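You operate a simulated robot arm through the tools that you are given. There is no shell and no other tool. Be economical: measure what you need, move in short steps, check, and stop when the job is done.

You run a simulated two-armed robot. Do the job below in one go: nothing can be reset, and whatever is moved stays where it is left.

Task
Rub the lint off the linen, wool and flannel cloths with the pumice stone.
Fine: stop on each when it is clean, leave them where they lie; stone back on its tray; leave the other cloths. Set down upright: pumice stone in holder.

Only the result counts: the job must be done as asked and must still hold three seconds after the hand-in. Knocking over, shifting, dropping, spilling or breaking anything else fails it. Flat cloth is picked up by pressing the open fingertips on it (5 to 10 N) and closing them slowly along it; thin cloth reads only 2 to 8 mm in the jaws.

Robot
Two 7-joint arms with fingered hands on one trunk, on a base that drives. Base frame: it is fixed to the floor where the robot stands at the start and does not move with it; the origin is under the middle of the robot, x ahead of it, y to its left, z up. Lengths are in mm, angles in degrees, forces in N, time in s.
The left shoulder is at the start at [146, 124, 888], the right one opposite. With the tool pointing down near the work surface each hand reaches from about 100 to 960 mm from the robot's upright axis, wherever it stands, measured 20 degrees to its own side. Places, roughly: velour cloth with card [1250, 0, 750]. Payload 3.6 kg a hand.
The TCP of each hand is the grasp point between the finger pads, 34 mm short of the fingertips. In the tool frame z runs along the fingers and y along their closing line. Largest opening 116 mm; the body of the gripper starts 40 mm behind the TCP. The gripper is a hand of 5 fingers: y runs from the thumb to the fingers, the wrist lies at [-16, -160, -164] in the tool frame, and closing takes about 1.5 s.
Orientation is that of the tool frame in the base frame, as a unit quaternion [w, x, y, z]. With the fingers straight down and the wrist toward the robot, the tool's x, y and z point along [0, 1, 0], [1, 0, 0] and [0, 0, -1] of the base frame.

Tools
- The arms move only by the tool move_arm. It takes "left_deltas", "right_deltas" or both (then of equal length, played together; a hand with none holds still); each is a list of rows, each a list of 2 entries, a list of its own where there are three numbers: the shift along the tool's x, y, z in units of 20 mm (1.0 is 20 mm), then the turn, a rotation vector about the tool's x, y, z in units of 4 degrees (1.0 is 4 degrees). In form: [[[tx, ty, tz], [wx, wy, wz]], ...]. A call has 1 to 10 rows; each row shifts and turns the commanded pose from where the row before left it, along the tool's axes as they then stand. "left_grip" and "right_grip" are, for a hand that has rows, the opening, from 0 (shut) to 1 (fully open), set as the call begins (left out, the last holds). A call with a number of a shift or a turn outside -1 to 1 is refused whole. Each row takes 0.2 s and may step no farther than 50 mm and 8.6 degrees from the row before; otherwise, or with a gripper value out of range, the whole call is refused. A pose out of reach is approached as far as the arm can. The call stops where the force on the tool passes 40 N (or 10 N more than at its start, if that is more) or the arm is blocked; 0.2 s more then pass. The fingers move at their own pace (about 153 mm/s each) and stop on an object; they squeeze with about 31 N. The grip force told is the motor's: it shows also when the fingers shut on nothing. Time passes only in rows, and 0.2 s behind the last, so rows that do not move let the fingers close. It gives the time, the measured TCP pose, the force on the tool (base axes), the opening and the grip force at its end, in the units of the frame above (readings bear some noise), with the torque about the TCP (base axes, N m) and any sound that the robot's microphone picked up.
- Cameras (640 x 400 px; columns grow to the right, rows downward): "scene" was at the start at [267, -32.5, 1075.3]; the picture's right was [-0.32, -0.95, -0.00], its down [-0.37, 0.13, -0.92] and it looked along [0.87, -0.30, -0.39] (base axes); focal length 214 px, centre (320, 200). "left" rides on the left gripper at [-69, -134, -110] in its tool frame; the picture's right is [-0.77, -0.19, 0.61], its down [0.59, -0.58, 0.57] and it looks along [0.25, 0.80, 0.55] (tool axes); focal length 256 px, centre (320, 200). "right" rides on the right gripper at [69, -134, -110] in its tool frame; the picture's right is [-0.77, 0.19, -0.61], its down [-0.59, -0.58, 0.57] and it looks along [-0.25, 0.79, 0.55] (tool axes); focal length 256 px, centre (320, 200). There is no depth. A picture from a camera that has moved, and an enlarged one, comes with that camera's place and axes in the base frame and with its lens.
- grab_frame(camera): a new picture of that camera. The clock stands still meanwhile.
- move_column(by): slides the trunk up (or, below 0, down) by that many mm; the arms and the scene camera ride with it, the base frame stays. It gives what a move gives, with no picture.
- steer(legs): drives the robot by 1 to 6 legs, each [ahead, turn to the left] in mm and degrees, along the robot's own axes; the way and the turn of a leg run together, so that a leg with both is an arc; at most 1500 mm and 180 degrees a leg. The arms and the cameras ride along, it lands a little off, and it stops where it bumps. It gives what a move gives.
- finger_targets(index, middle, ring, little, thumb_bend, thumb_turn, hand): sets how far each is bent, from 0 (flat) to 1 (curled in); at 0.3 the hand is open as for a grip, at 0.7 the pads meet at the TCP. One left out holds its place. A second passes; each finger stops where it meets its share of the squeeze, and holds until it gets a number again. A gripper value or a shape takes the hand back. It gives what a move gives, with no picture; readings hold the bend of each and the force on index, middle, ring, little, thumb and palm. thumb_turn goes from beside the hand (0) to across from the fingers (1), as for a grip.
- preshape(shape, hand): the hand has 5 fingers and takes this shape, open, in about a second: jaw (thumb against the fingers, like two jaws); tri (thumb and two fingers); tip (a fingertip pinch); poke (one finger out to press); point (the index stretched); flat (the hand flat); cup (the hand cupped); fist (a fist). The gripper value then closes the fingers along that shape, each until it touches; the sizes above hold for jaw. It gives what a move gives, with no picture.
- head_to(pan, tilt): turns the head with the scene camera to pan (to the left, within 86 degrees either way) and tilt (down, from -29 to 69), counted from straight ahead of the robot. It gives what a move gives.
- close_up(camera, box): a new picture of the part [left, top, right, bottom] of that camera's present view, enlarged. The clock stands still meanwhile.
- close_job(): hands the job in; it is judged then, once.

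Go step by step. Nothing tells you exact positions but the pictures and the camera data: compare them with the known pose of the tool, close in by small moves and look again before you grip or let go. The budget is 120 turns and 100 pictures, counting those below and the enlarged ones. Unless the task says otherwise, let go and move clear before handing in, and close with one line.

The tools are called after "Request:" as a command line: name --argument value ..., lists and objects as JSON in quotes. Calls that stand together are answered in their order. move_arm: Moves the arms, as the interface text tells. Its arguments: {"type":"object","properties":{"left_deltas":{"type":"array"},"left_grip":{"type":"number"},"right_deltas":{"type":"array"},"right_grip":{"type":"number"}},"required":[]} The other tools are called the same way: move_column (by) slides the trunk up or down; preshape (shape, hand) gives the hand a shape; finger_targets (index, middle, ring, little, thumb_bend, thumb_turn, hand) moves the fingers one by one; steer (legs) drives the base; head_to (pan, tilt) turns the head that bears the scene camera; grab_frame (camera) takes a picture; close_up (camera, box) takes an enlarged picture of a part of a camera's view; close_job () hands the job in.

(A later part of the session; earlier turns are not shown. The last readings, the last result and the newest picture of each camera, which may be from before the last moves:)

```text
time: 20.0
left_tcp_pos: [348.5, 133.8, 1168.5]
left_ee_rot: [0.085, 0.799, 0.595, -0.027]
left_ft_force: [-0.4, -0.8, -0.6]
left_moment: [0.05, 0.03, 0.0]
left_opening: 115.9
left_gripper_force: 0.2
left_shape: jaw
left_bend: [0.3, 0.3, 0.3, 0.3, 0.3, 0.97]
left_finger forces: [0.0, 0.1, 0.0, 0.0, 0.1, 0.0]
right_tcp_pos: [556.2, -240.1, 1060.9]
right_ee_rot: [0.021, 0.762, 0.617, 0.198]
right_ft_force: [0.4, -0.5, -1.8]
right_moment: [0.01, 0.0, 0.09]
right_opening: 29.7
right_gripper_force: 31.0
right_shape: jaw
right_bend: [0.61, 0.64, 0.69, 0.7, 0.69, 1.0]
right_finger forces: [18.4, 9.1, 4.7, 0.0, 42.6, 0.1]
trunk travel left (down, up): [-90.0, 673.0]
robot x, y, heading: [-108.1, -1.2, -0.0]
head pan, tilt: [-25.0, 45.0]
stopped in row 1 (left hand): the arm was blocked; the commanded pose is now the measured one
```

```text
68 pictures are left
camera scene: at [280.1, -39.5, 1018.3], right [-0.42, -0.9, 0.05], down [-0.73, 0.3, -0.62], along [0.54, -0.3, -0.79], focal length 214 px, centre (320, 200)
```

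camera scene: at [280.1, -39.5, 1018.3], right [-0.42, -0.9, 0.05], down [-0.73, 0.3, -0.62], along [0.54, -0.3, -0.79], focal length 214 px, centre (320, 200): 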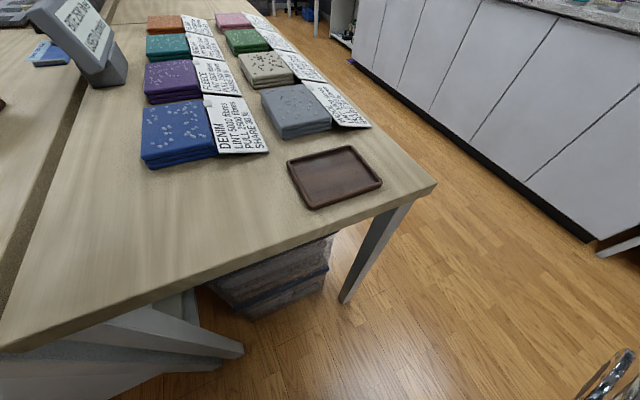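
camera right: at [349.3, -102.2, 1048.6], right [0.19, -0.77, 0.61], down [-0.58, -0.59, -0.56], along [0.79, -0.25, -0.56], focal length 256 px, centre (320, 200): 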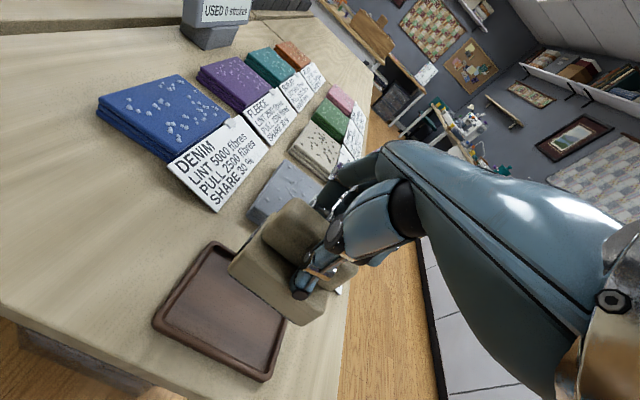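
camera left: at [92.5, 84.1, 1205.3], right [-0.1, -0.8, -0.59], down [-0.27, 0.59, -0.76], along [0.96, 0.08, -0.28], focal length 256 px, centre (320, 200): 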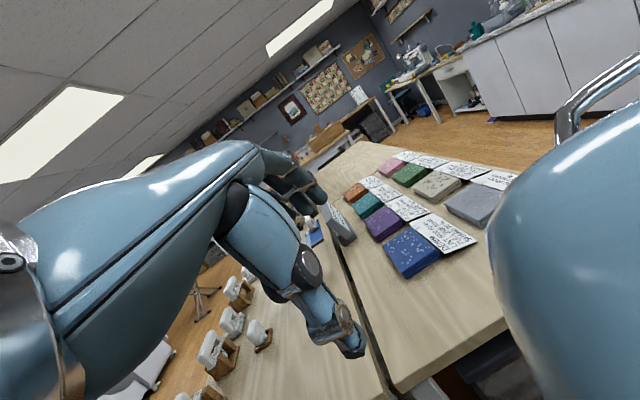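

The lean has stopped increasing; the arms are still settling. I'll hold still again.

Request:
move_arm --right_deltas '[[[0, 0, 0], [0, 0, 0]], [[0, 0, 0], [0, 0, 0]], [[0, 0, 0], [0, 0, 0]]]' --left_deltas '[[[0, 0, 0], [0, 0, 0]], [[0, 0, 0], [0, 0, 0]], [[0, 0, 0], [0, 0, 0]]]'

Request:
grab_frame --camera "left"

Request:
grab_frame --camera "right"

```text
time: 20.3
left_tcp_pos: [264.7, 98.1, 1165.5]
left_ee_rot: [0.055, 0.823, 0.561, -0.067]
left_ft_force: [-3.4, 0.6, -2.1]
left_moment: [-0.19, -0.12, 0.05]
left_opening: 116.2
left_gripper_force: 0.0
left_shape: jaw
left_bend: [0.3, 0.3, 0.3, 0.3, 0.3, 0.97]
left_finger forces: [0.1, 0.0, 0.0, 0.1, 0.0, 0.0]
right_tcp_pos: [422.4, -239.0, 1098.3]
right_ee_rot: [0.049, 0.73, 0.632, 0.255]
right_ft_force: [2.2, -4.1, -2.4]
right_moment: [0.11, 0.01, 0.23]
right_opening: 29.9
right_gripper_force: 31.2
right_shape: jaw
right_bend: [0.62, 0.64, 0.69, 0.7, 0.69, 1.0]
right_finger forces: [18.3, 8.6, 4.8, 0.0, 42.0, 0.0]
trunk travel left (down, up): [-90.0, 673.0]
robot x, y, heading: [-108.1, 2.6, -0.9]
head pan, tilt: [-25.0, 45.0]
stopped in row 1 (left hand): the arm was blocked; the commanded pose is now the measured one
```

```text
67 pictures are left
camera left: at [119.0, 102.5, 1283.7], right [-0.48, -0.74, -0.47], down [-0.35, 0.66, -0.67], along [0.8, -0.16, -0.57], focal length 256 px, centre (320, 200)
```

left: 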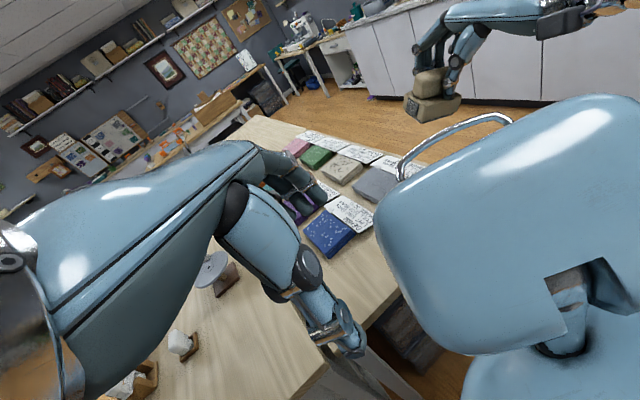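

```text
66 pictures are left
camera right: at [258.3, -174.7, 1163.8], right [-0.15, -0.92, 0.36], down [-0.31, -0.3, -0.9], along [0.94, -0.25, -0.24], focal length 256 px, centre (320, 200)
```

right: 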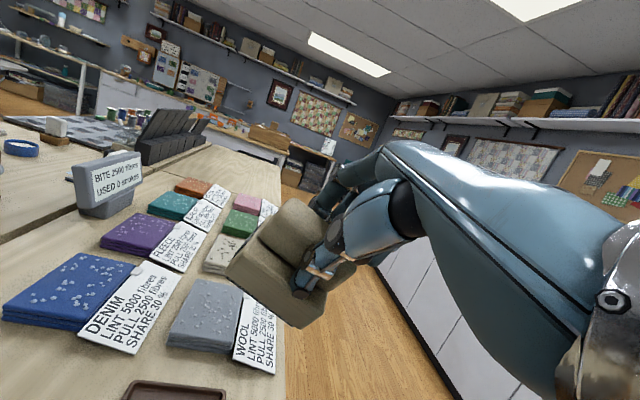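

Both arms are still drifting while the trunk recovers. I'll let time pass without commanding the arms, via a head move.

Request:
head_to --pan -20 --tilt 40

Request:
grab_frame --camera "scene"

```text
time: 21.0
left_tcp_pos: [215.8, 125.8, 1198.3]
left_ee_rot: [0.11, 0.799, 0.591, -0.003]
left_ft_force: [1.0, -0.7, -0.4]
left_moment: [0.01, 0.04, -0.01]
left_opening: 115.9
left_gripper_force: 0.1
left_shape: jaw
left_bend: [0.3, 0.3, 0.3, 0.3, 0.3, 0.97]
left_finger forces: [0.0, 0.0, 0.1, 0.0, 0.0, 0.0]
right_tcp_pos: [420.4, -235.5, 1118.7]
right_ee_rot: [0.064, 0.747, 0.615, 0.244]
right_ft_force: [1.8, 0.0, -2.0]
right_moment: [-0.05, 0.08, 0.01]
right_opening: 29.9
right_gripper_force: 31.2
right_shape: jaw
right_bend: [0.62, 0.64, 0.69, 0.7, 0.69, 1.0]
right_finger forces: [18.0, 8.5, 4.5, 0.0, 42.2, 0.0]
trunk travel left (down, up): [-90.0, 673.0]
robot x, y, heading: [-110.2, 3.1, -0.5]
head pan, tilt: [-20.0, 40.0]
```

```text
65 pictures are left
camera scene: at [163.6, -32.5, 1046.4], right [-0.35, -0.94, 0.01], down [-0.61, 0.22, -0.76], along [0.71, -0.27, -0.65], focal length 214 px, centre (320, 200)
```

scene: 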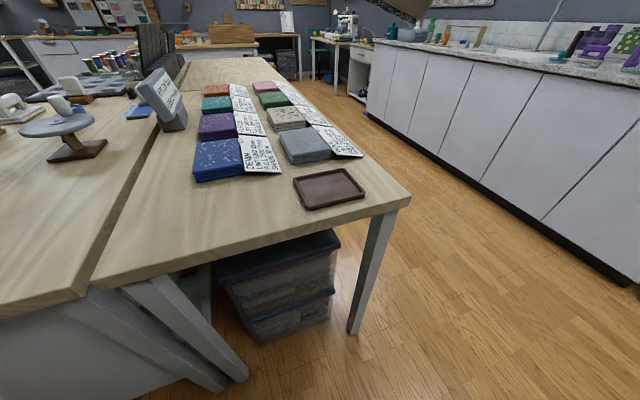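

The trunk is nearly upright again and nothing on the table moved. I'll gently straighten both hands, moving the left hand out and away from the head.

Request:
move_arm --right_deltas '[[[0, 0, 0], [0.79, -0.46, -0.34]], [[0, 0, 0], [0.79, -0.46, -0.34]], [[0, 0, 0], [0.79, -0.46, -0.34]], [[0, 0, 0], [0.79, -0.46, -0.34]], [[0, 0, 0], [0.79, -0.46, -0.34]], [[0, 0, 0], [0.79, -0.46, -0.34]], [[0, 0, 0], [0.79, -0.46, -0.34]], [[0, 0, 0], [0.79, -0.46, -0.34]], [[0, 0, 0], [0, 0, 0]]]' --left_deltas '[[[0.8, 0.7, 0], [0.274, 0.288, -0.53]], [[0.8, 0.7, 0], [0.274, 0.288, -0.53]], [[0.8, 0.7, 0], [0.274, 0.288, -0.53]], [[0.8, 0.7, 0], [0.274, 0.288, -0.53]], [[0.8, 0.7, 0], [0.274, 0.288, -0.53]], [[0.8, 0.7, 0], [0.274, 0.288, -0.53]], [[0.8, 0.7, 0], [0.274, 0.288, -0.53]], [[0.8, 0.7, 0], [0.274, 0.288, -0.53]], [[0, 0, 0], [0, 0, 0]]]'

Request:
grab_frame --camera "scene"

```text
time: 23.0
left_tcp_pos: [358.7, 233.5, 1177.9]
left_ee_rot: [0.006, 0.707, 0.707, 0.014]
left_ft_force: [0.1, -0.5, -0.1]
left_moment: [-0.02, 0.05, 0.02]
left_opening: 116.2
left_gripper_force: 0.1
left_shape: jaw
left_bend: [0.3, 0.3, 0.3, 0.3, 0.3, 0.97]
left_finger forces: [0.0, 0.1, 0.1, 0.1, 0.0, 0.0]
left hand out of reach, approached as far as the arm can: row 1, 3, 5, 6, 8
right_tcp_pos: [412.2, -237.1, 1120.7]
right_ee_rot: [0.001, 0.706, 0.708, 0.004]
right_ft_force: [0.1, -0.8, -3.2]
right_moment: [-0.01, 0.01, -0.01]
right_opening: 29.8
right_gripper_force: 31.8
right_shape: jaw
right_bend: [0.62, 0.64, 0.69, 0.7, 0.69, 1.0]
right_finger forces: [18.0, 8.6, 4.6, 0.1, 41.4, 0.1]
trunk travel left (down, up): [-90.0, 673.0]
robot x, y, heading: [-106.1, 0.5, -0.4]
head pan, tilt: [-20.0, 40.0]
```

```text
64 pictures are left
camera scene: at [150.8, -33.5, 1048.4], right [-0.35, -0.94, 0.0], down [-0.6, 0.23, -0.77], along [0.72, -0.27, -0.64], focal length 214 px, centre (320, 200)
```

scene: 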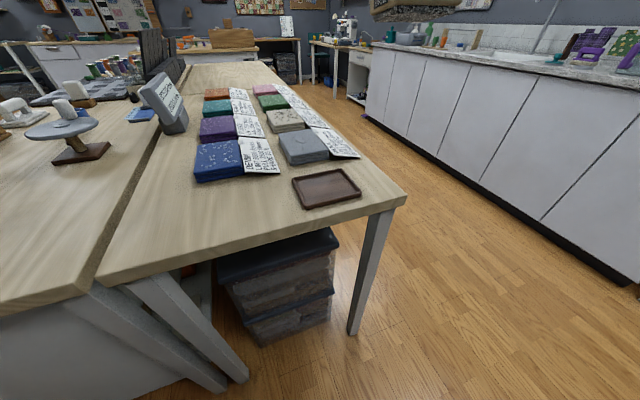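

Everything is upright and the stone is secure. I'll drive forward gently to about x 15 so the wool is in comfortable reach.

Request:
steer --legs '[[60, 0], [60, 0]]'

Request:
grab_frame --camera "right"

```text
time: 24.5
left_tcp_pos: [488.2, 232.0, 1172.5]
left_ee_rot: [0.006, 0.708, 0.706, 0.007]
left_ft_force: [0.0, 0.3, -0.4]
left_moment: [0.0, 0.02, 0.0]
left_opening: 115.9
left_gripper_force: 0.0
left_shape: jaw
left_bend: [0.3, 0.3, 0.3, 0.3, 0.3, 0.97]
left_finger forces: [0.1, 0.0, 0.1, 0.0, 0.1, 0.1]
right_tcp_pos: [533.0, -239.4, 1123.8]
right_ee_rot: [0.004, 0.707, 0.707, 0.005]
right_ft_force: [0.6, -0.7, -2.2]
right_moment: [-0.02, -0.01, -0.01]
right_opening: 29.6
right_gripper_force: 30.9
right_shape: jaw
right_bend: [0.62, 0.64, 0.69, 0.7, 0.69, 1.0]
right_finger forces: [18.1, 8.6, 4.6, 0.0, 41.5, 0.0]
trunk travel left (down, up): [-90.0, 673.0]
robot x, y, heading: [11.0, -0.9, -0.6]
head pan, tilt: [-20.0, 40.0]
```

```text
63 pictures are left
camera right: at [395.4, -170.4, 1232.7], right [0.18, -0.77, 0.61], down [-0.57, -0.59, -0.57], along [0.8, -0.25, -0.54], focal length 256 px, centre (320, 200)
```

right: 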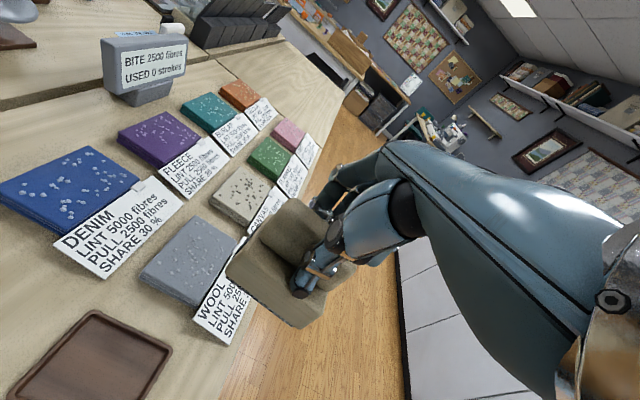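

The drive went smoothly. Now moving the stone slowly down over the near half of the wool, staying well above it.

Request:
move_arm --right_deltas '[[[0.3, 0.5, 0.6], [0, 0, 0]], [[0.3, 0.5, 0.6], [0, 0, 0]], [[0.3, 0.5, 0.6], [0, 0, 0]], [[0.3, 0.5, 0.6], [0, 0, 0]], [[0.3, 0.5, 0.6], [0, 0, 0]], [[0.3, 0.5, 0.6], [0, 0, 0]], [[0.3, 0.5, 0.6], [0, 0, 0]], [[0.3, 0.5, 0.6], [0, 0, 0]], [[0.3, 0.5, 0.6], [0, 0, 0]], [[0.3, 0.5, 0.6], [0, 0, 0]]]'

Request:
grab_frame --camera "scene"

```text
time: 26.7
left_tcp_pos: [450.5, 231.1, 1181.8]
left_ee_rot: [0.019, 0.709, 0.705, 0.019]
left_ft_force: [1.0, 0.8, -0.3]
left_moment: [0.02, -0.01, 0.01]
left_opening: 116.1
left_gripper_force: 0.0
left_shape: jaw
left_bend: [0.3, 0.3, 0.3, 0.3, 0.3, 0.97]
left_finger forces: [0.1, 0.0, 0.1, 0.1, 0.0, 0.1]
right_tcp_pos: [601.6, -178.0, 1018.1]
right_ee_rot: [0.016, 0.707, 0.707, 0.017]
right_ft_force: [0.1, 0.8, -2.0]
right_moment: [-0.07, -0.01, 0.0]
right_opening: 29.7
right_gripper_force: 30.6
right_shape: jaw
right_bend: [0.62, 0.64, 0.69, 0.7, 0.69, 1.0]
right_finger forces: [19.2, 9.0, 3.9, 0.0, 43.6, 0.0]
trunk travel left (down, up): [-90.0, 673.0]
robot x, y, heading: [11.0, 0.3, -0.5]
head pan, tilt: [-20.0, 40.0]
```

```text
62 pictures are left
camera scene: at [270.2, -34.2, 1048.6], right [-0.35, -0.94, 0.0], down [-0.6, 0.23, -0.77], along [0.72, -0.27, -0.64], focal length 214 px, centre (320, 200)
```

scene: 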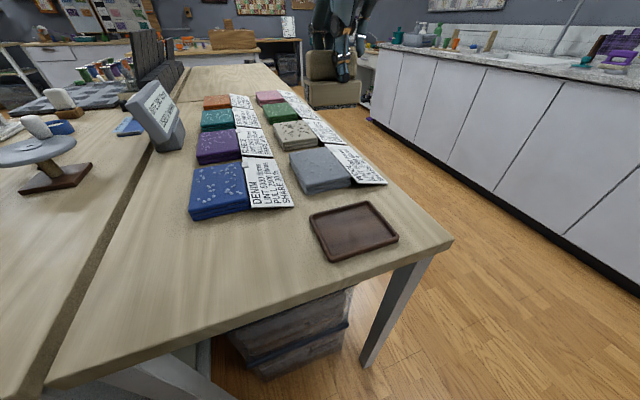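

The hands read slightly behind their commanded place; I'll hold a moment and re-read.

Request:
move_arm --right_deltas '[[[0, 0, 0], [0, 0, 0]], [[0, 0, 0], [0, 0, 0]], [[0, 0, 0], [0, 0, 0]], [[0, 0, 0], [0, 0, 0]], [[0, 0, 0], [0, 0, 0]]]'

Request:
close_up --camera "scene" --box '[220, 0, 420, 200]'

```text
time: 27.9
left_tcp_pos: [450.0, 232.0, 1182.8]
left_ee_rot: [0.018, 0.708, 0.705, 0.019]
left_ft_force: [0.1, -0.3, -0.6]
left_moment: [0.0, -0.04, 0.02]
left_opening: 116.2
left_gripper_force: 0.2
left_shape: jaw
left_bend: [0.3, 0.3, 0.3, 0.3, 0.3, 0.97]
left_finger forces: [0.0, 0.0, 0.0, 0.0, 0.0, 0.1]
right_tcp_pos: [600.9, -179.4, 1018.9]
right_ee_rot: [0.016, 0.707, 0.707, 0.016]
right_ft_force: [0.1, 0.4, -2.1]
right_moment: [-0.01, 0.01, 0.04]
right_opening: 29.7
right_gripper_force: 30.6
right_shape: jaw
right_bend: [0.62, 0.64, 0.69, 0.7, 0.69, 1.0]
right_finger forces: [19.1, 8.9, 3.9, 0.1, 43.6, 0.0]
trunk travel left (down, up): [-90.0, 673.0]
robot x, y, heading: [9.2, -3.2, -0.6]
head pan, tilt: [-20.0, 40.0]
```

```text
2.00 times, centred on (320, 100) of scene
camera zoom: at [270.0, -34.4, 1048.7], right [-0.35, -0.94, 0.0], down [-0.6, 0.23, -0.77], along [0.72, -0.27, -0.64], focal length 429 px, centre (320, 400)
```

zoom: 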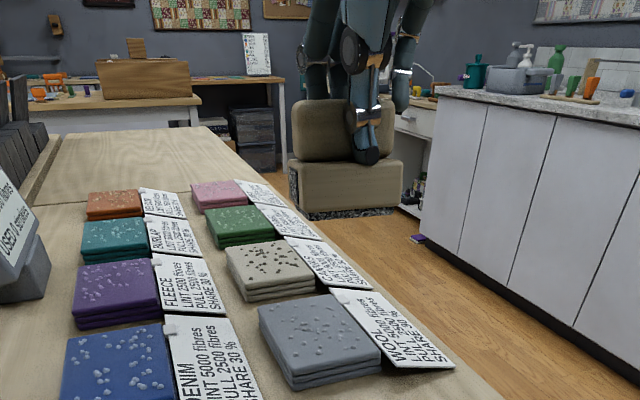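

Stable now. I'll correct the 2.6° tilt and lower to z ≈ 925 above the near half of the wool, slowly.

Request:
move_arm --right_deltas '[[[0, 0.2, 0.4], [0.1, 0, 0]], [[0, 0.2, 0.45], [0.1, 0, 0]], [[0, 0.2, 0.45], [0.1, 0, 0]], [[0, 0.2, 0.45], [0.1, 0, 0]], [[0, 0.2, 0.45], [0.1, 0, 0]], [[0, 0.2, 0.45], [0.15, 0, 0]], [[0, 0.2, 0.45], [0, 0, 0]], [[0, 0.2, 0.45], [0, 0, 0]], [[0, 0.2, 0.45], [0, 0, 0]], [[0, 0, 0.45], [0, 0, 0]]]'

Request:
close_up --camera "scene" --box '[220, 20, 420, 200]'

Request:
grab_frame --camera "right"

```text
time: 30.1
left_tcp_pos: [449.7, 230.4, 1183.3]
left_ee_rot: [0.019, 0.709, 0.705, 0.018]
left_ft_force: [-0.1, -1.1, 0.7]
left_moment: [0.0, 0.02, 0.0]
left_opening: 115.9
left_gripper_force: 0.1
left_shape: jaw
left_bend: [0.3, 0.3, 0.3, 0.3, 0.3, 0.97]
left_finger forces: [0.0, 0.0, 0.0, 0.0, 0.0, 0.0]
right_tcp_pos: [638.4, -178.6, 931.9]
right_ee_rot: [0.0, 0.707, 0.707, 0.001]
right_ft_force: [0.5, -0.2, -1.2]
right_moment: [-0.04, 0.02, 0.04]
right_opening: 29.7
right_gripper_force: 31.0
right_shape: jaw
right_bend: [0.62, 0.64, 0.69, 0.7, 0.69, 1.0]
right_finger forces: [18.9, 8.9, 3.9, 0.0, 43.4, 0.0]
trunk travel left (down, up): [-90.0, 673.0]
robot x, y, heading: [11.1, -1.2, -0.6]
head pan, tilt: [-20.0, 40.0]
```

```text
2.22 times, centred on (320, 110) of scene
camera zoom: at [270.1, -34.4, 1048.6], right [-0.35, -0.94, 0.0], down [-0.6, 0.23, -0.77], along [0.72, -0.27, -0.64], focal length 477 px, centre (320, 400)
```

zoom: 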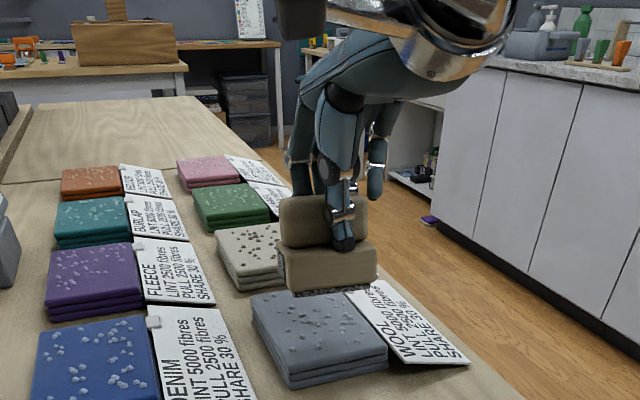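

```text
59 pictures are left
camera right: at [503.3, -110.2, 1042.9], right [0.19, -0.77, 0.61], down [-0.58, -0.59, -0.57], along [0.8, -0.25, -0.55], focal length 256 px, centre (320, 200)
```

right: 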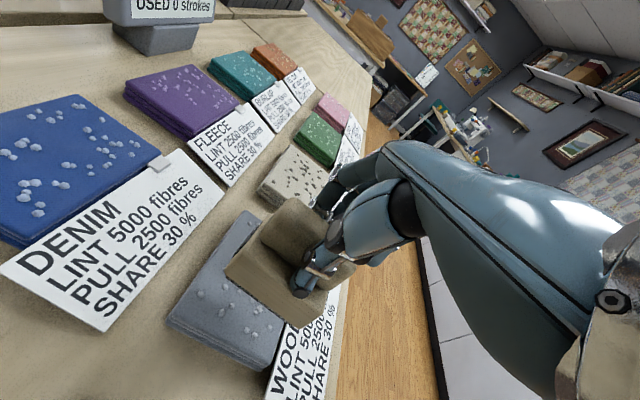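

The wool cloth measures x 591–742, y −227…−127, and the stone is centred over its width. I'll lower it in small steps until it presses lightly.

Request:
move_arm --right_deltas '[[[0, -0.1, 0.5], [0, 0, 0]], [[0, -0.1, 0.5], [0, 0, 0]], [[0, -0.05, 0.5], [0, 0, 0]], [[0, 0, 0.5], [0, 0, 0]], [[0, 0, 0.3], [0, 0, 0]]]'

Request:
move_arm --right_deltas '[[[0, 0, 0.2], [0, 0, 0]]]'

Request:
move_arm --right_deltas '[[[0, 0, 0.15], [0, 0, 0]]]'

```text
time: 31.3
left_tcp_pos: [451.1, 230.9, 1182.6]
left_ee_rot: [0.019, 0.708, 0.705, 0.02]
left_ft_force: [-1.0, -0.2, -0.4]
left_moment: [0.01, 0.0, -0.02]
left_opening: 116.0
left_gripper_force: 0.0
left_shape: jaw
left_bend: [0.3, 0.3, 0.3, 0.3, 0.3, 0.97]
left_finger forces: [0.0, 0.1, 0.1, 0.0, 0.0, 0.0]
right_tcp_pos: [632.9, -178.8, 885.9]
right_ee_rot: [0.0, 0.707, 0.707, 0.0]
right_ft_force: [0.2, 0.0, -2.5]
right_moment: [0.0, -0.03, 0.02]
right_opening: 29.5
right_gripper_force: 31.2
right_shape: jaw
right_bend: [0.62, 0.64, 0.69, 0.7, 0.69, 1.0]
right_finger forces: [18.9, 8.7, 3.9, 0.0, 43.0, 0.1]
trunk travel left (down, up): [-90.0, 673.0]
robot x, y, heading: [8.0, -3.0, -0.8]
head pan, tilt: [-20.0, 40.0]
```

```text
time: 31.7
left_tcp_pos: [449.5, 230.6, 1184.5]
left_ee_rot: [0.018, 0.709, 0.705, 0.018]
left_ft_force: [-0.6, -0.9, 0.0]
left_moment: [-0.01, 0.0, -0.02]
left_opening: 116.1
left_gripper_force: 0.1
left_shape: jaw
left_bend: [0.3, 0.3, 0.3, 0.3, 0.3, 0.97]
left_finger forces: [0.0, 0.0, 0.1, 0.1, 0.0, 0.1]
right_tcp_pos: [632.0, -177.5, 883.1]
right_ee_rot: [0.001, 0.707, 0.707, 0.002]
right_ft_force: [-1.2, -1.5, 6.5]
right_moment: [-0.02, -0.04, 0.02]
right_opening: 29.8
right_gripper_force: 31.4
right_shape: jaw
right_bend: [0.61, 0.64, 0.69, 0.7, 0.69, 1.0]
right_finger forces: [19.1, 8.9, 4.1, 0.0, 47.5, 0.0]
trunk travel left (down, up): [-90.0, 673.0]
robot x, y, heading: [9.4, 1.5, -0.6]
head pan, tilt: [-20.0, 40.0]
```

```text
time: 32.1
left_tcp_pos: [448.8, 231.8, 1183.1]
left_ee_rot: [0.019, 0.709, 0.705, 0.019]
left_ft_force: [0.2, 0.1, -0.3]
left_moment: [0.04, 0.03, -0.01]
left_opening: 115.9
left_gripper_force: 0.1
left_shape: jaw
left_bend: [0.3, 0.3, 0.3, 0.3, 0.3, 0.97]
left_finger forces: [0.1, 0.0, 0.0, 0.1, 0.0, 0.0]
right_tcp_pos: [631.6, -178.3, 883.1]
right_ee_rot: [0.003, 0.707, 0.707, 0.004]
right_ft_force: [-4.2, -1.8, 19.1]
right_moment: [-0.08, -0.08, 0.03]
right_opening: 30.0
right_gripper_force: 31.3
right_shape: jaw
right_bend: [0.61, 0.64, 0.69, 0.7, 0.69, 1.0]
right_finger forces: [19.3, 9.4, 4.2, 0.0, 55.5, 0.0]
trunk travel left (down, up): [-90.0, 673.0]
robot x, y, heading: [11.5, 1.7, -0.9]
head pan, tilt: [-20.0, 40.0]
```

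Contact at z 883 with about 20 N; I'll ease off to roughly 9 N, then make one stroke of 60 mm along +x and lift.

Request:
move_arm --right_deltas '[[[0, 0, -0.12], [0, 0, 0]]]'

Request:
move_arm --right_deltas '[[[0, 0.6, 0], [0, 0, 0]], [[0, 0.6, 0], [0, 0, 0]], [[0, 0.6, 0], [0, 0, 0]], [[0, 0.6, 0], [0, 0, 0]], [[0, 0.6, 0], [0, 0, 0]]]'

Request:
grab_frame --camera "right"

```text
time: 32.5
left_tcp_pos: [449.3, 230.9, 1183.8]
left_ee_rot: [0.02, 0.709, 0.705, 0.02]
left_ft_force: [-0.4, -0.6, -0.4]
left_moment: [0.03, -0.01, 0.02]
left_opening: 116.1
left_gripper_force: 0.0
left_shape: jaw
left_bend: [0.3, 0.3, 0.3, 0.3, 0.3, 0.97]
left_finger forces: [0.0, 0.0, 0.1, 0.0, 0.0, 0.0]
right_tcp_pos: [630.6, -179.1, 882.8]
right_ee_rot: [0.002, 0.707, 0.707, 0.002]
right_ft_force: [-1.8, -0.8, 17.2]
right_moment: [-0.06, -0.15, 0.03]
right_opening: 19.1
right_gripper_force: 31.2
right_shape: jaw
right_bend: [0.61, 0.64, 0.69, 0.7, 0.69, 1.0]
right_finger forces: [19.4, 9.6, 4.4, 0.0, 53.0, 0.0]
trunk travel left (down, up): [-90.0, 673.0]
robot x, y, heading: [12.4, -2.6, -0.6]
head pan, tilt: [-20.0, 40.0]
```

```text
time: 33.7
left_tcp_pos: [448.2, 231.1, 1183.6]
left_ee_rot: [0.019, 0.709, 0.704, 0.019]
left_ft_force: [0.0, 0.0, -0.4]
left_moment: [0.0, 0.01, -0.03]
left_opening: 115.9
left_gripper_force: 0.0
left_shape: jaw
left_bend: [0.3, 0.3, 0.3, 0.3, 0.3, 0.97]
left_finger forces: [0.0, 0.0, 0.1, 0.1, 0.0, 0.1]
right_tcp_pos: [690.9, -178.8, 884.2]
right_ee_rot: [0.002, 0.707, 0.707, 0.002]
right_ft_force: [-7.4, -1.2, 15.7]
right_moment: [0.01, 0.33, -0.05]
right_opening: 30.0
right_gripper_force: 30.3
right_shape: jaw
right_bend: [0.61, 0.64, 0.69, 0.7, 0.69, 1.0]
right_finger forces: [17.7, 8.4, 3.9, 0.0, 58.8, 0.0]
trunk travel left (down, up): [-90.0, 673.0]
robot x, y, heading: [10.6, 0.2, -0.7]
head pan, tilt: [-20.0, 40.0]
```

```text
58 pictures are left
camera right: at [556.1, -109.9, 994.6], right [0.18, -0.77, 0.61], down [-0.57, -0.59, -0.57], along [0.8, -0.25, -0.55], focal length 256 px, centre (320, 200)
```

right: 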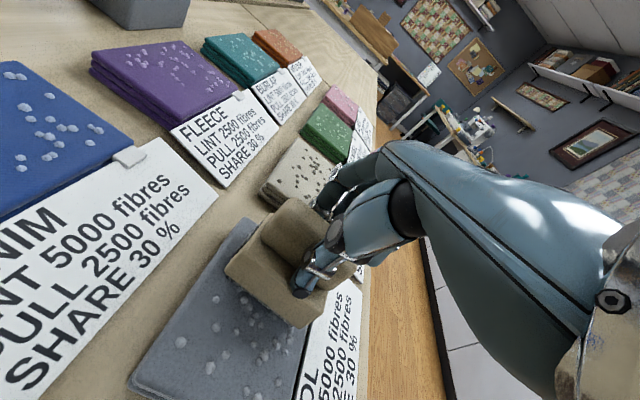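

The stroke went through. I'll lift and look at the cloth and the counter.

Request:
move_arm --right_deltas '[[[0, 0, -0.5], [0, 0, 0]], [[0, 0, -0.8], [0, 0, 0]], [[0, 0, -0.9], [0, 0, 0]], [[0, 0, -0.9], [0, 0, 0]], [[0, 0, -0.5], [0, 0, 0]]]'

Request:
close_up --camera "scene" --box '[120, 60, 420, 240]'

Request:
close_up --camera "right" --box '[100, 0, 360, 400]'

```text
time: 34.9
left_tcp_pos: [449.2, 229.9, 1183.8]
left_ee_rot: [0.019, 0.709, 0.705, 0.019]
left_ft_force: [-0.7, 0.1, -0.4]
left_moment: [0.0, 0.0, -0.01]
left_opening: 115.9
left_gripper_force: 0.0
left_shape: jaw
left_bend: [0.3, 0.3, 0.3, 0.3, 0.3, 0.97]
left_finger forces: [0.0, 0.0, 0.0, 0.0, 0.1, 0.0]
right_tcp_pos: [691.6, -178.9, 954.2]
right_ee_rot: [0.002, 0.707, 0.707, 0.001]
right_ft_force: [1.1, 0.4, -1.4]
right_moment: [0.03, -0.01, -0.03]
right_opening: 29.8
right_gripper_force: 30.8
right_shape: jaw
right_bend: [0.61, 0.64, 0.69, 0.7, 0.69, 1.0]
right_finger forces: [18.9, 8.9, 4.2, 0.0, 43.5, 0.1]
trunk travel left (down, up): [-90.0, 673.0]
robot x, y, heading: [18.3, 0.3, -0.3]
head pan, tilt: [-20.0, 40.0]
```

```text
2.13 times, centred on (270, 150) of scene
camera zoom: at [268.9, -34.4, 1049.0], right [-0.35, -0.94, 0.0], down [-0.6, 0.23, -0.77], along [0.72, -0.27, -0.64], focal length 458 px, centre (427, 307)
```

zoom: 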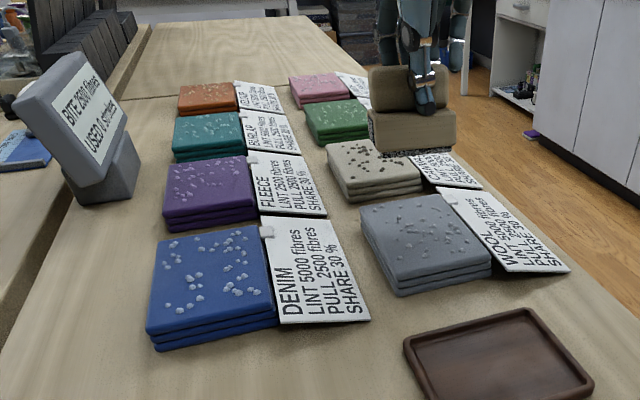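

```text
1.00 times, centred on (230, 200) of right (not enlarged: the box is as wide or as high as the picture)
camera zoom: at [556.7, -110.3, 1065.9], right [0.18, -0.77, 0.61], down [-0.57, -0.59, -0.57], along [0.8, -0.25, -0.55], focal length 256 px, centre (410, 200)
```

zoom: 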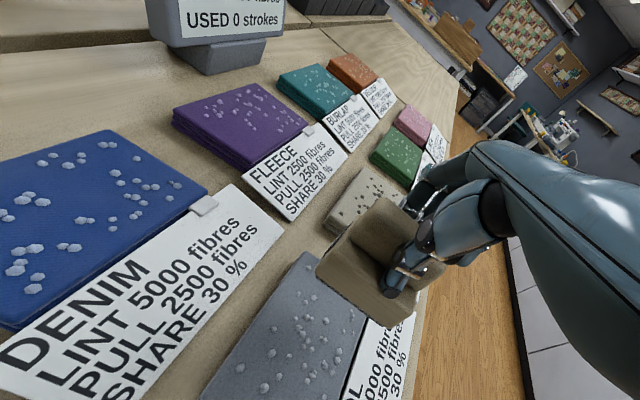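

The counter still says 0 and the lint is unchanged, so that rub didn't count—probably too short. The cloth has not shifted. I'll try a longer stroke over nearly the whole cloth length.

Request:
move_arm --right_deltas '[[[0, -0.6, 0], [0, 0, 0]], [[0, -0.6, 0], [0, 0, 0]], [[0, -0.6, 0.4], [0, 0, 0]], [[0, -0.6, 0.4], [0, 0, 0]], [[0, -0.6, 0.4], [0, 0, 0]], [[0, -0.6, 0.5], [0, 0, 0]], [[0, -0.4, 0.5], [0, 0, 0]], [[0, 0, 0.5], [0, 0, 0]], [[0, 0, 0.5], [0, 0, 0]], [[0, 0, 0.25], [0, 0, 0]]]'

Request:
move_arm --right_deltas '[[[0, 0, 0.2], [0, 0, 0]]]'

```text
time: 37.1
left_tcp_pos: [450.4, 231.6, 1183.1]
left_ee_rot: [0.018, 0.709, 0.705, 0.018]
left_ft_force: [0.3, 1.4, -0.2]
left_moment: [-0.04, -0.04, -0.02]
left_opening: 115.9
left_gripper_force: 0.0
left_shape: jaw
left_bend: [0.3, 0.3, 0.3, 0.3, 0.3, 0.97]
left_finger forces: [0.1, 0.0, 0.0, 0.0, 0.0, 0.0]
right_tcp_pos: [613.0, -179.1, 884.9]
right_ee_rot: [0.001, 0.707, 0.707, 0.0]
right_ft_force: [-1.1, -0.6, -0.4]
right_moment: [0.03, -0.03, -0.01]
right_opening: 30.0
right_gripper_force: 30.3
right_shape: jaw
right_bend: [0.61, 0.64, 0.69, 0.7, 0.69, 1.0]
right_finger forces: [18.8, 8.9, 4.4, 0.1, 43.1, 0.0]
trunk travel left (down, up): [-90.0, 673.0]
robot x, y, heading: [6.9, -2.1, -0.5]
head pan, tilt: [-20.0, 40.0]
```

```text
time: 37.5
left_tcp_pos: [449.5, 230.3, 1183.8]
left_ee_rot: [0.019, 0.709, 0.705, 0.02]
left_ft_force: [0.2, 0.1, -0.3]
left_moment: [-0.03, 0.01, 0.04]
left_opening: 116.1
left_gripper_force: 0.0
left_shape: jaw
left_bend: [0.3, 0.3, 0.3, 0.3, 0.3, 0.97]
left_finger forces: [0.0, 0.1, 0.0, 0.0, 0.0, 0.0]
right_tcp_pos: [612.8, -178.5, 883.0]
right_ee_rot: [0.003, 0.707, 0.707, 0.004]
right_ft_force: [-2.1, -0.3, 11.8]
right_moment: [-0.08, -0.07, -0.01]
right_opening: 30.1
right_gripper_force: 30.8
right_shape: jaw
right_bend: [0.61, 0.64, 0.69, 0.7, 0.69, 1.0]
right_finger forces: [18.9, 8.9, 4.2, 0.1, 49.7, 0.0]
trunk travel left (down, up): [-90.0, 673.0]
robot x, y, heading: [12.4, -1.7, -0.6]
head pan, tilt: [-20.0, 40.0]
```

Pressing about 12 N. Now one long stroke of 110 mm, then lift.

Request:
move_arm --right_deltas '[[[0, 0.8, 0], [0, 0, 0]], [[0, 0.8, 0], [0, 0, 0]], [[0, 0.8, 0], [0, 0, 0]], [[0, 0.8, 0], [0, 0, 0]], [[0, 0.8, 0], [0, 0, 0]], [[0, 0.8, 0], [0, 0, 0]], [[0, 0.7, 0], [0, 0, 0]]]'

Request:
move_arm --right_deltas '[[[0, 0, -0.5], [0, 0, 0]], [[0, 0, -0.8], [0, 0, 0]], [[0, 0, -0.9], [0, 0, 0]], [[0, 0, -0.9], [0, 0, 0]], [[0, 0, -0.5], [0, 0, 0]]]'

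Request:
grab_frame --camera "right"

Request:
close_up --camera "scene" --box '[120, 60, 420, 240]'

```text
time: 39.1
left_tcp_pos: [448.9, 230.7, 1183.4]
left_ee_rot: [0.019, 0.709, 0.705, 0.018]
left_ft_force: [0.0, -0.2, 0.2]
left_moment: [0.0, -0.02, -0.05]
left_opening: 115.9
left_gripper_force: 0.0
left_shape: jaw
left_bend: [0.3, 0.3, 0.3, 0.3, 0.3, 0.97]
left_finger forces: [0.1, 0.0, 0.0, 0.1, 0.0, 0.0]
right_tcp_pos: [723.6, -176.5, 882.9]
right_ee_rot: [0.003, 0.708, 0.706, 0.001]
right_ft_force: [-4.3, 1.0, 14.0]
right_moment: [-0.1, 0.06, 0.01]
right_opening: 30.2
right_gripper_force: 31.4
right_shape: jaw
right_bend: [0.61, 0.64, 0.7, 0.7, 0.69, 1.0]
right_finger forces: [19.1, 9.3, 4.4, 0.0, 55.9, 0.2]
trunk travel left (down, up): [-90.0, 673.0]
robot x, y, heading: [8.4, -0.5, -0.5]
head pan, tilt: [-20.0, 40.0]
```

```text
time: 40.3
left_tcp_pos: [462.8, 227.1, 1177.6]
left_ee_rot: [0.016, 0.711, 0.703, 0.011]
left_ft_force: [-0.2, -0.5, -0.4]
left_moment: [-0.02, -0.04, 0.02]
left_opening: 116.1
left_gripper_force: 0.0
left_shape: jaw
left_bend: [0.3, 0.3, 0.3, 0.3, 0.3, 0.97]
left_finger forces: [0.0, 0.0, 0.0, 0.1, 0.1, 0.0]
right_tcp_pos: [725.4, -177.8, 952.9]
right_ee_rot: [0.0, 0.707, 0.708, 0.0]
right_ft_force: [-0.4, -0.3, -2.7]
right_moment: [-0.03, -0.03, -0.02]
right_opening: 30.0
right_gripper_force: 30.7
right_shape: jaw
right_bend: [0.61, 0.64, 0.69, 0.7, 0.69, 1.0]
right_finger forces: [18.7, 9.0, 4.3, 0.0, 43.8, 0.0]
trunk travel left (down, up): [-90.0, 673.0]
robot x, y, heading: [8.7, 0.2, -0.4]
head pan, tilt: [-20.0, 40.0]
```

```text
55 pictures are left
camera right: at [590.6, -109.5, 1064.4], right [0.19, -0.77, 0.61], down [-0.58, -0.59, -0.57], along [0.8, -0.25, -0.55], focal length 256 px, centre (320, 200)
```

right: 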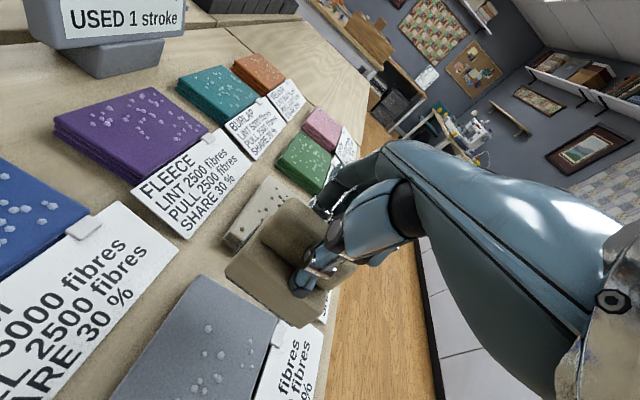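

```text
2.13 times, centred on (270, 150) of scene
camera zoom: at [286.8, -34.5, 1046.7], right [-0.35, -0.94, 0.01], down [-0.61, 0.23, -0.76], along [0.71, -0.27, -0.65], focal length 458 px, centre (427, 307)
```

zoom: 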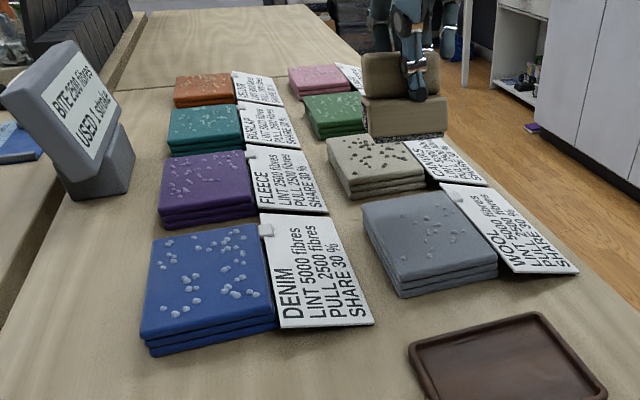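

The counter reads 1 stroke and the lint on the wool is about halved: a long pass counts. I'll make the second pass in the return direction.

Request:
move_arm --right_deltas '[[[0, -0.1, 0.6], [0, 0, 0]], [[0, 0, 0.8], [0, 0, 0]], [[0, 0, 0.8], [0, 0, 0]], [[0, 0, 0.7], [0, 0, 0]], [[0, 0, 0.5], [0, 0, 0]]]'

Request:
move_arm --right_deltas '[[[0, 0, 0.2], [0, 0, 0]]]'

Request:
close_up --camera "right" --box '[30, 0, 230, 100]'

```text
time: 41.5
left_tcp_pos: [453.5, 230.4, 1182.1]
left_ee_rot: [0.018, 0.709, 0.704, 0.017]
left_ft_force: [-0.6, 0.5, -0.1]
left_moment: [-0.01, -0.02, 0.04]
left_opening: 116.0
left_gripper_force: 0.0
left_shape: jaw
left_bend: [0.3, 0.3, 0.3, 0.3, 0.3, 0.97]
left_finger forces: [0.0, 0.0, 0.0, 0.1, 0.0, 0.0]
right_tcp_pos: [719.7, -178.5, 885.3]
right_ee_rot: [0.002, 0.707, 0.707, 0.001]
right_ft_force: [0.2, -0.8, -2.2]
right_moment: [0.03, 0.01, 0.0]
right_opening: 30.1
right_gripper_force: 31.5
right_shape: jaw
right_bend: [0.61, 0.64, 0.69, 0.7, 0.69, 1.0]
right_finger forces: [18.7, 9.0, 4.3, 0.0, 43.1, 0.1]
trunk travel left (down, up): [-90.0, 673.0]
robot x, y, heading: [13.1, 1.8, -0.1]
head pan, tilt: [-20.0, 40.0]
```

```text
time: 41.9
left_tcp_pos: [448.8, 232.1, 1182.9]
left_ee_rot: [0.019, 0.709, 0.705, 0.019]
left_ft_force: [0.3, -0.5, 0.3]
left_moment: [0.0, 0.01, 0.01]
left_opening: 116.0
left_gripper_force: 0.0
left_shape: jaw
left_bend: [0.3, 0.3, 0.3, 0.3, 0.3, 0.97]
left_finger forces: [0.0, 0.1, 0.1, 0.0, 0.0, 0.0]
right_tcp_pos: [719.6, -176.6, 883.6]
right_ee_rot: [0.003, 0.707, 0.707, 0.003]
right_ft_force: [-4.5, -0.9, 12.3]
right_moment: [-0.14, 0.18, -0.04]
right_opening: 30.0
right_gripper_force: 30.6
right_shape: jaw
right_bend: [0.61, 0.64, 0.69, 0.7, 0.69, 1.0]
right_finger forces: [18.5, 8.5, 3.8, 0.0, 52.1, 0.1]
trunk travel left (down, up): [-90.0, 673.0]
robot x, y, heading: [12.0, -1.0, -0.5]
head pan, tilt: [-20.0, 40.0]
```

```text
3.20 times, centred on (130, 50) of right
camera zoom: at [584.2, -109.2, 994.1], right [0.18, -0.77, 0.61], down [-0.57, -0.59, -0.57], along [0.8, -0.25, -0.55], focal length 819 px, centre (928, 680)
```

zoom: 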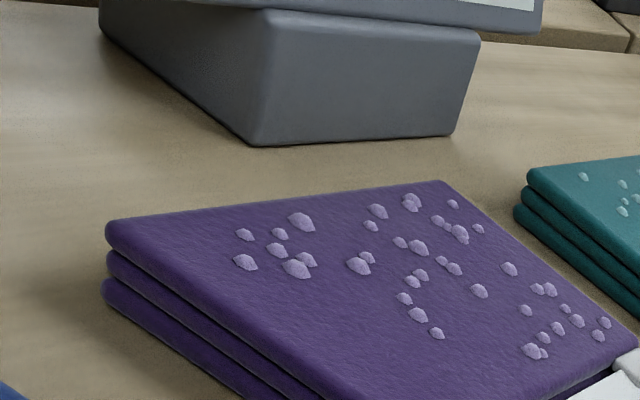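

Pressing about 13 N again. Return stroke of 107 mm, then lift.

Request:
move_arm --right_deltas '[[[0, -0.8, 0], [0, 0, 0]], [[0, -0.8, 0], [0, 0, 0]], [[0, -0.8, 0], [0, 0, 0]], [[0, -0.8, 0], [0, 0, 0]], [[0, -0.8, 0], [0, 0, 0]], [[0, -0.8, 0], [0, 0, 0]], [[0, -0.6, 0], [0, 0, 0]]]'

Request:
move_arm --right_deltas '[[[0, 0, -0.5], [0, 0, 0]], [[0, 0, -0.8], [0, 0, 0]], [[0, 0, -0.9], [0, 0, 0]], [[0, 0, -0.9], [0, 0, 0]], [[0, 0, -0.9], [0, 0, 0]], [[0, -0.5, -0.9], [0, 0, 0]], [[0, -0.5, -0.9], [0, 0, 0]], [[0, -0.5, -0.9], [0, 0, 0]]]'

Request:
grab_frame --camera "right"

Request:
close_up --camera "scene" --box '[120, 60, 420, 240]'

```text
time: 43.5
left_tcp_pos: [450.1, 232.5, 1183.1]
left_ee_rot: [0.018, 0.709, 0.705, 0.019]
left_ft_force: [0.5, 0.0, 0.2]
left_moment: [-0.02, -0.01, 0.02]
left_opening: 116.1
left_gripper_force: 0.0
left_shape: jaw
left_bend: [0.3, 0.3, 0.3, 0.3, 0.3, 0.97]
left_finger forces: [0.0, 0.0, 0.0, 0.1, 0.0, 0.0]
right_tcp_pos: [614.0, -177.6, 880.5]
right_ee_rot: [0.002, 0.708, 0.707, 0.002]
right_ft_force: [8.5, -0.3, 17.1]
right_moment: [-0.11, -0.95, 0.03]
right_opening: 21.3
right_gripper_force: 30.5
right_shape: jaw
right_bend: [0.58, 0.62, 0.7, 0.7, 0.69, 1.0]
right_finger forces: [22.4, 12.5, 4.4, 0.0, 41.7, 0.1]
trunk travel left (down, up): [-90.0, 673.0]
robot x, y, heading: [10.9, -2.6, -0.5]
head pan, tilt: [-20.0, 40.0]
```

```text
time: 45.3
left_tcp_pos: [450.7, 230.4, 1182.5]
left_ee_rot: [0.017, 0.709, 0.705, 0.018]
left_ft_force: [-0.1, -0.1, -0.3]
left_moment: [-0.04, 0.02, -0.03]
left_opening: 116.2
left_gripper_force: 0.1
left_shape: jaw
left_bend: [0.3, 0.3, 0.3, 0.3, 0.3, 0.97]
left_finger forces: [0.0, 0.1, 0.1, 0.0, 0.0, 0.0]
right_tcp_pos: [582.0, -177.4, 1013.0]
right_ee_rot: [0.001, 0.707, 0.707, 0.001]
right_ft_force: [-0.8, 0.8, -0.8]
right_moment: [-0.03, 0.02, -0.01]
right_opening: 20.0
right_gripper_force: 30.8
right_shape: jaw
right_bend: [0.6, 0.63, 0.69, 0.7, 0.69, 1.0]
right_finger forces: [18.2, 9.0, 3.7, 0.0, 38.9, 0.0]
trunk travel left (down, up): [-90.0, 673.0]
robot x, y, heading: [12.2, -2.3, -0.8]
head pan, tilt: [-20.0, 40.0]
```

```text
52 pictures are left
camera right: at [447.2, -109.4, 1125.6], right [0.19, -0.77, 0.61], down [-0.58, -0.59, -0.57], along [0.8, -0.25, -0.55], focal length 256 px, centre (320, 200)
```

right: 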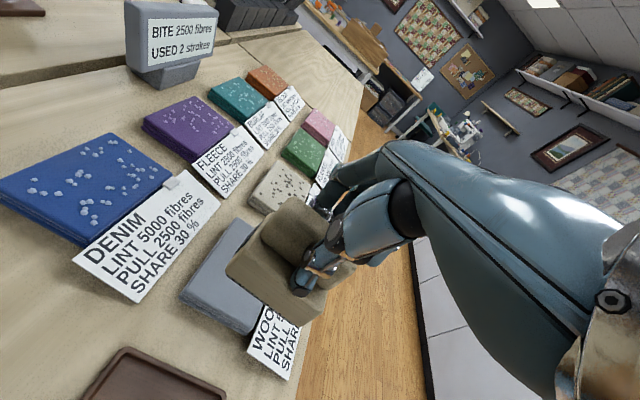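

```text
2.13 times, centred on (270, 150) of scene
camera zoom: at [269.8, -34.4, 1048.8], right [-0.35, -0.94, 0.0], down [-0.6, 0.23, -0.77], along [0.72, -0.27, -0.64], focal length 458 px, centre (427, 307)
```

zoom: 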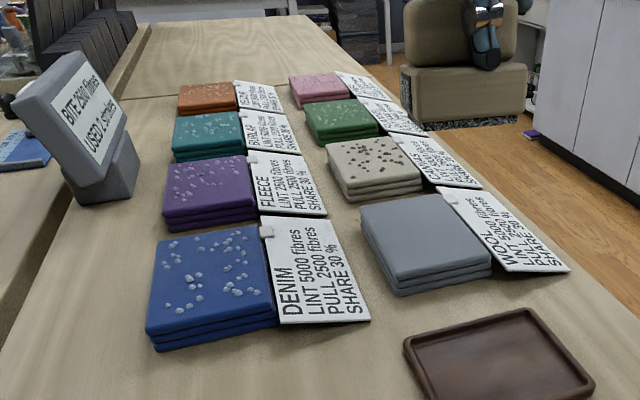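

The wool is clean after 2 strokes, the counter reads 2 and the bite is unchanged, so 2 long strokes per cloth. Now I'll raise and retract the stone, then drive around into the right-hand aisle toward flannel and linen.

Request:
move_arm --right_deltas '[[[-0.4, -0.45, -0.4], [0, 0, 0]], [[-0.4, -0.45, -0.4], [0, 0, 0]], [[-0.4, -0.45, -0.4], [0, 0, 0]], [[-0.4, -0.45, -0.4], [0, 0, 0]], [[-0.4, -0.45, -0.4], [0, 0, 0]], [[-0.4, -0.45, -0.4], [0, 0, 0]], [[-0.4, -0.45, -0.4], [0, 0, 0]], [[-0.4, -0.45, -0.4], [0, 0, 0]], [[-0.4, -0.45, -0.4], [0, 0, 0]]]'

Request:
steer --legs '[[0, -90]]'

Request:
grab_frame --camera "scene"

```text
time: 47.3
left_tcp_pos: [449.9, 229.3, 1182.1]
left_ee_rot: [0.018, 0.709, 0.705, 0.019]
left_ft_force: [-0.4, 0.7, 0.3]
left_moment: [0.01, 0.03, 0.01]
left_opening: 115.9
left_gripper_force: 0.1
left_shape: jaw
left_bend: [0.3, 0.3, 0.3, 0.3, 0.3, 0.97]
left_finger forces: [0.0, 0.0, 0.1, 0.0, 0.0, 0.0]
right_tcp_pos: [501.6, -251.7, 1086.4]
right_ee_rot: [0.0, 0.707, 0.707, 0.001]
right_ft_force: [0.4, 0.2, -1.9]
right_moment: [0.06, -0.05, 0.02]
right_opening: 19.7
right_gripper_force: 31.2
right_shape: jaw
right_bend: [0.6, 0.63, 0.69, 0.7, 0.69, 1.0]
right_finger forces: [18.3, 9.0, 3.7, 0.0, 39.2, 0.0]
trunk travel left (down, up): [-90.0, 673.0]
robot x, y, heading: [10.9, 0.4, -0.5]
head pan, tilt: [-20.0, 40.0]
```

```text
time: 51.5
left_tcp_pos: [246.7, -437.7, 1182.9]
left_ee_rot: [0.026, 1.0, 0.004, 0.001]
left_ft_force: [0.2, 0.1, 0.0]
left_moment: [-0.02, -0.05, 0.01]
left_opening: 116.1
left_gripper_force: 0.1
left_shape: jaw
left_bend: [0.3, 0.3, 0.3, 0.3, 0.3, 0.97]
left_finger forces: [0.1, 0.0, 0.0, 0.0, 0.0, 0.0]
right_tcp_pos: [-234.6, -494.4, 1085.5]
right_ee_rot: [0.002, 1.0, 0.005, 0.0]
right_ft_force: [-0.7, -0.4, -2.5]
right_moment: [0.0, 0.01, -0.02]
right_opening: 19.6
right_gripper_force: 30.5
right_shape: jaw
right_bend: [0.6, 0.63, 0.69, 0.7, 0.69, 1.0]
right_finger forces: [17.7, 8.6, 3.8, 0.0, 36.3, 0.0]
trunk travel left (down, up): [-90.0, 673.0]
robot x, y, heading: [9.0, -1.0, -89.8]
head pan, tilt: [-20.0, 40.0]
```

```text
50 pictures are left
camera scene: at [-20.9, -264.2, 1048.9], right [-0.94, 0.34, 0.0], down [0.22, 0.6, -0.77], along [-0.26, -0.72, -0.64], focal length 214 px, centre (320, 200)
```

scene: 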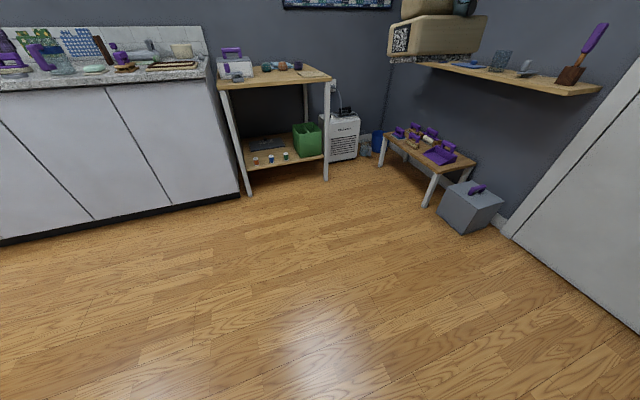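

The floor ahead is clear. I'll drive into the aisle, turn back parallel to the table and go along it.

Request:
steer --legs '[[790, 0], [0, 90]]'

Request:
grab_frame --camera "scene"

```text
time: 59.6
left_tcp_pos: [452.8, -556.2, 1182.9]
left_ee_rot: [0.017, 0.702, 0.712, 0.018]
left_ft_force: [-0.5, -0.9, 0.8]
left_moment: [0.04, 0.0, 0.01]
left_opening: 116.1
left_gripper_force: 0.1
left_shape: jaw
left_bend: [0.3, 0.3, 0.3, 0.3, 0.3, 0.97]
left_finger forces: [0.1, 0.1, 0.0, 0.0, 0.0, 0.1]
right_tcp_pos: [512.4, -1035.0, 1086.1]
right_ee_rot: [-0.001, 0.7, 0.714, 0.001]
right_ft_force: [-0.6, -0.2, -1.0]
right_moment: [0.01, -0.04, 0.0]
right_opening: 19.3
right_gripper_force: 30.7
right_shape: jaw
right_bend: [0.61, 0.63, 0.69, 0.7, 0.69, 1.0]
right_finger forces: [17.4, 8.3, 3.8, 0.0, 33.8, 0.0]
trunk travel left (down, up): [-90.0, 673.0]
robot x, y, heading: [15.1, -798.4, 0.6]
head pan, tilt: [-20.0, 40.0]
```

```text
49 pictures are left
camera scene: at [276.0, -824.0, 1048.9], right [-0.33, -0.94, 0.0], down [-0.61, 0.21, -0.77], along [0.72, -0.25, -0.64], focal length 214 px, centre (320, 200)
```

scene: 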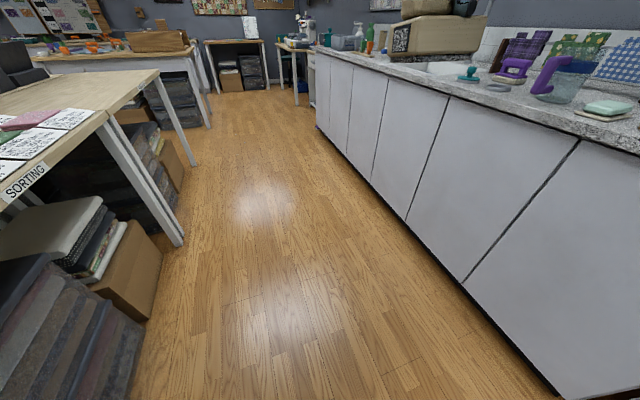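

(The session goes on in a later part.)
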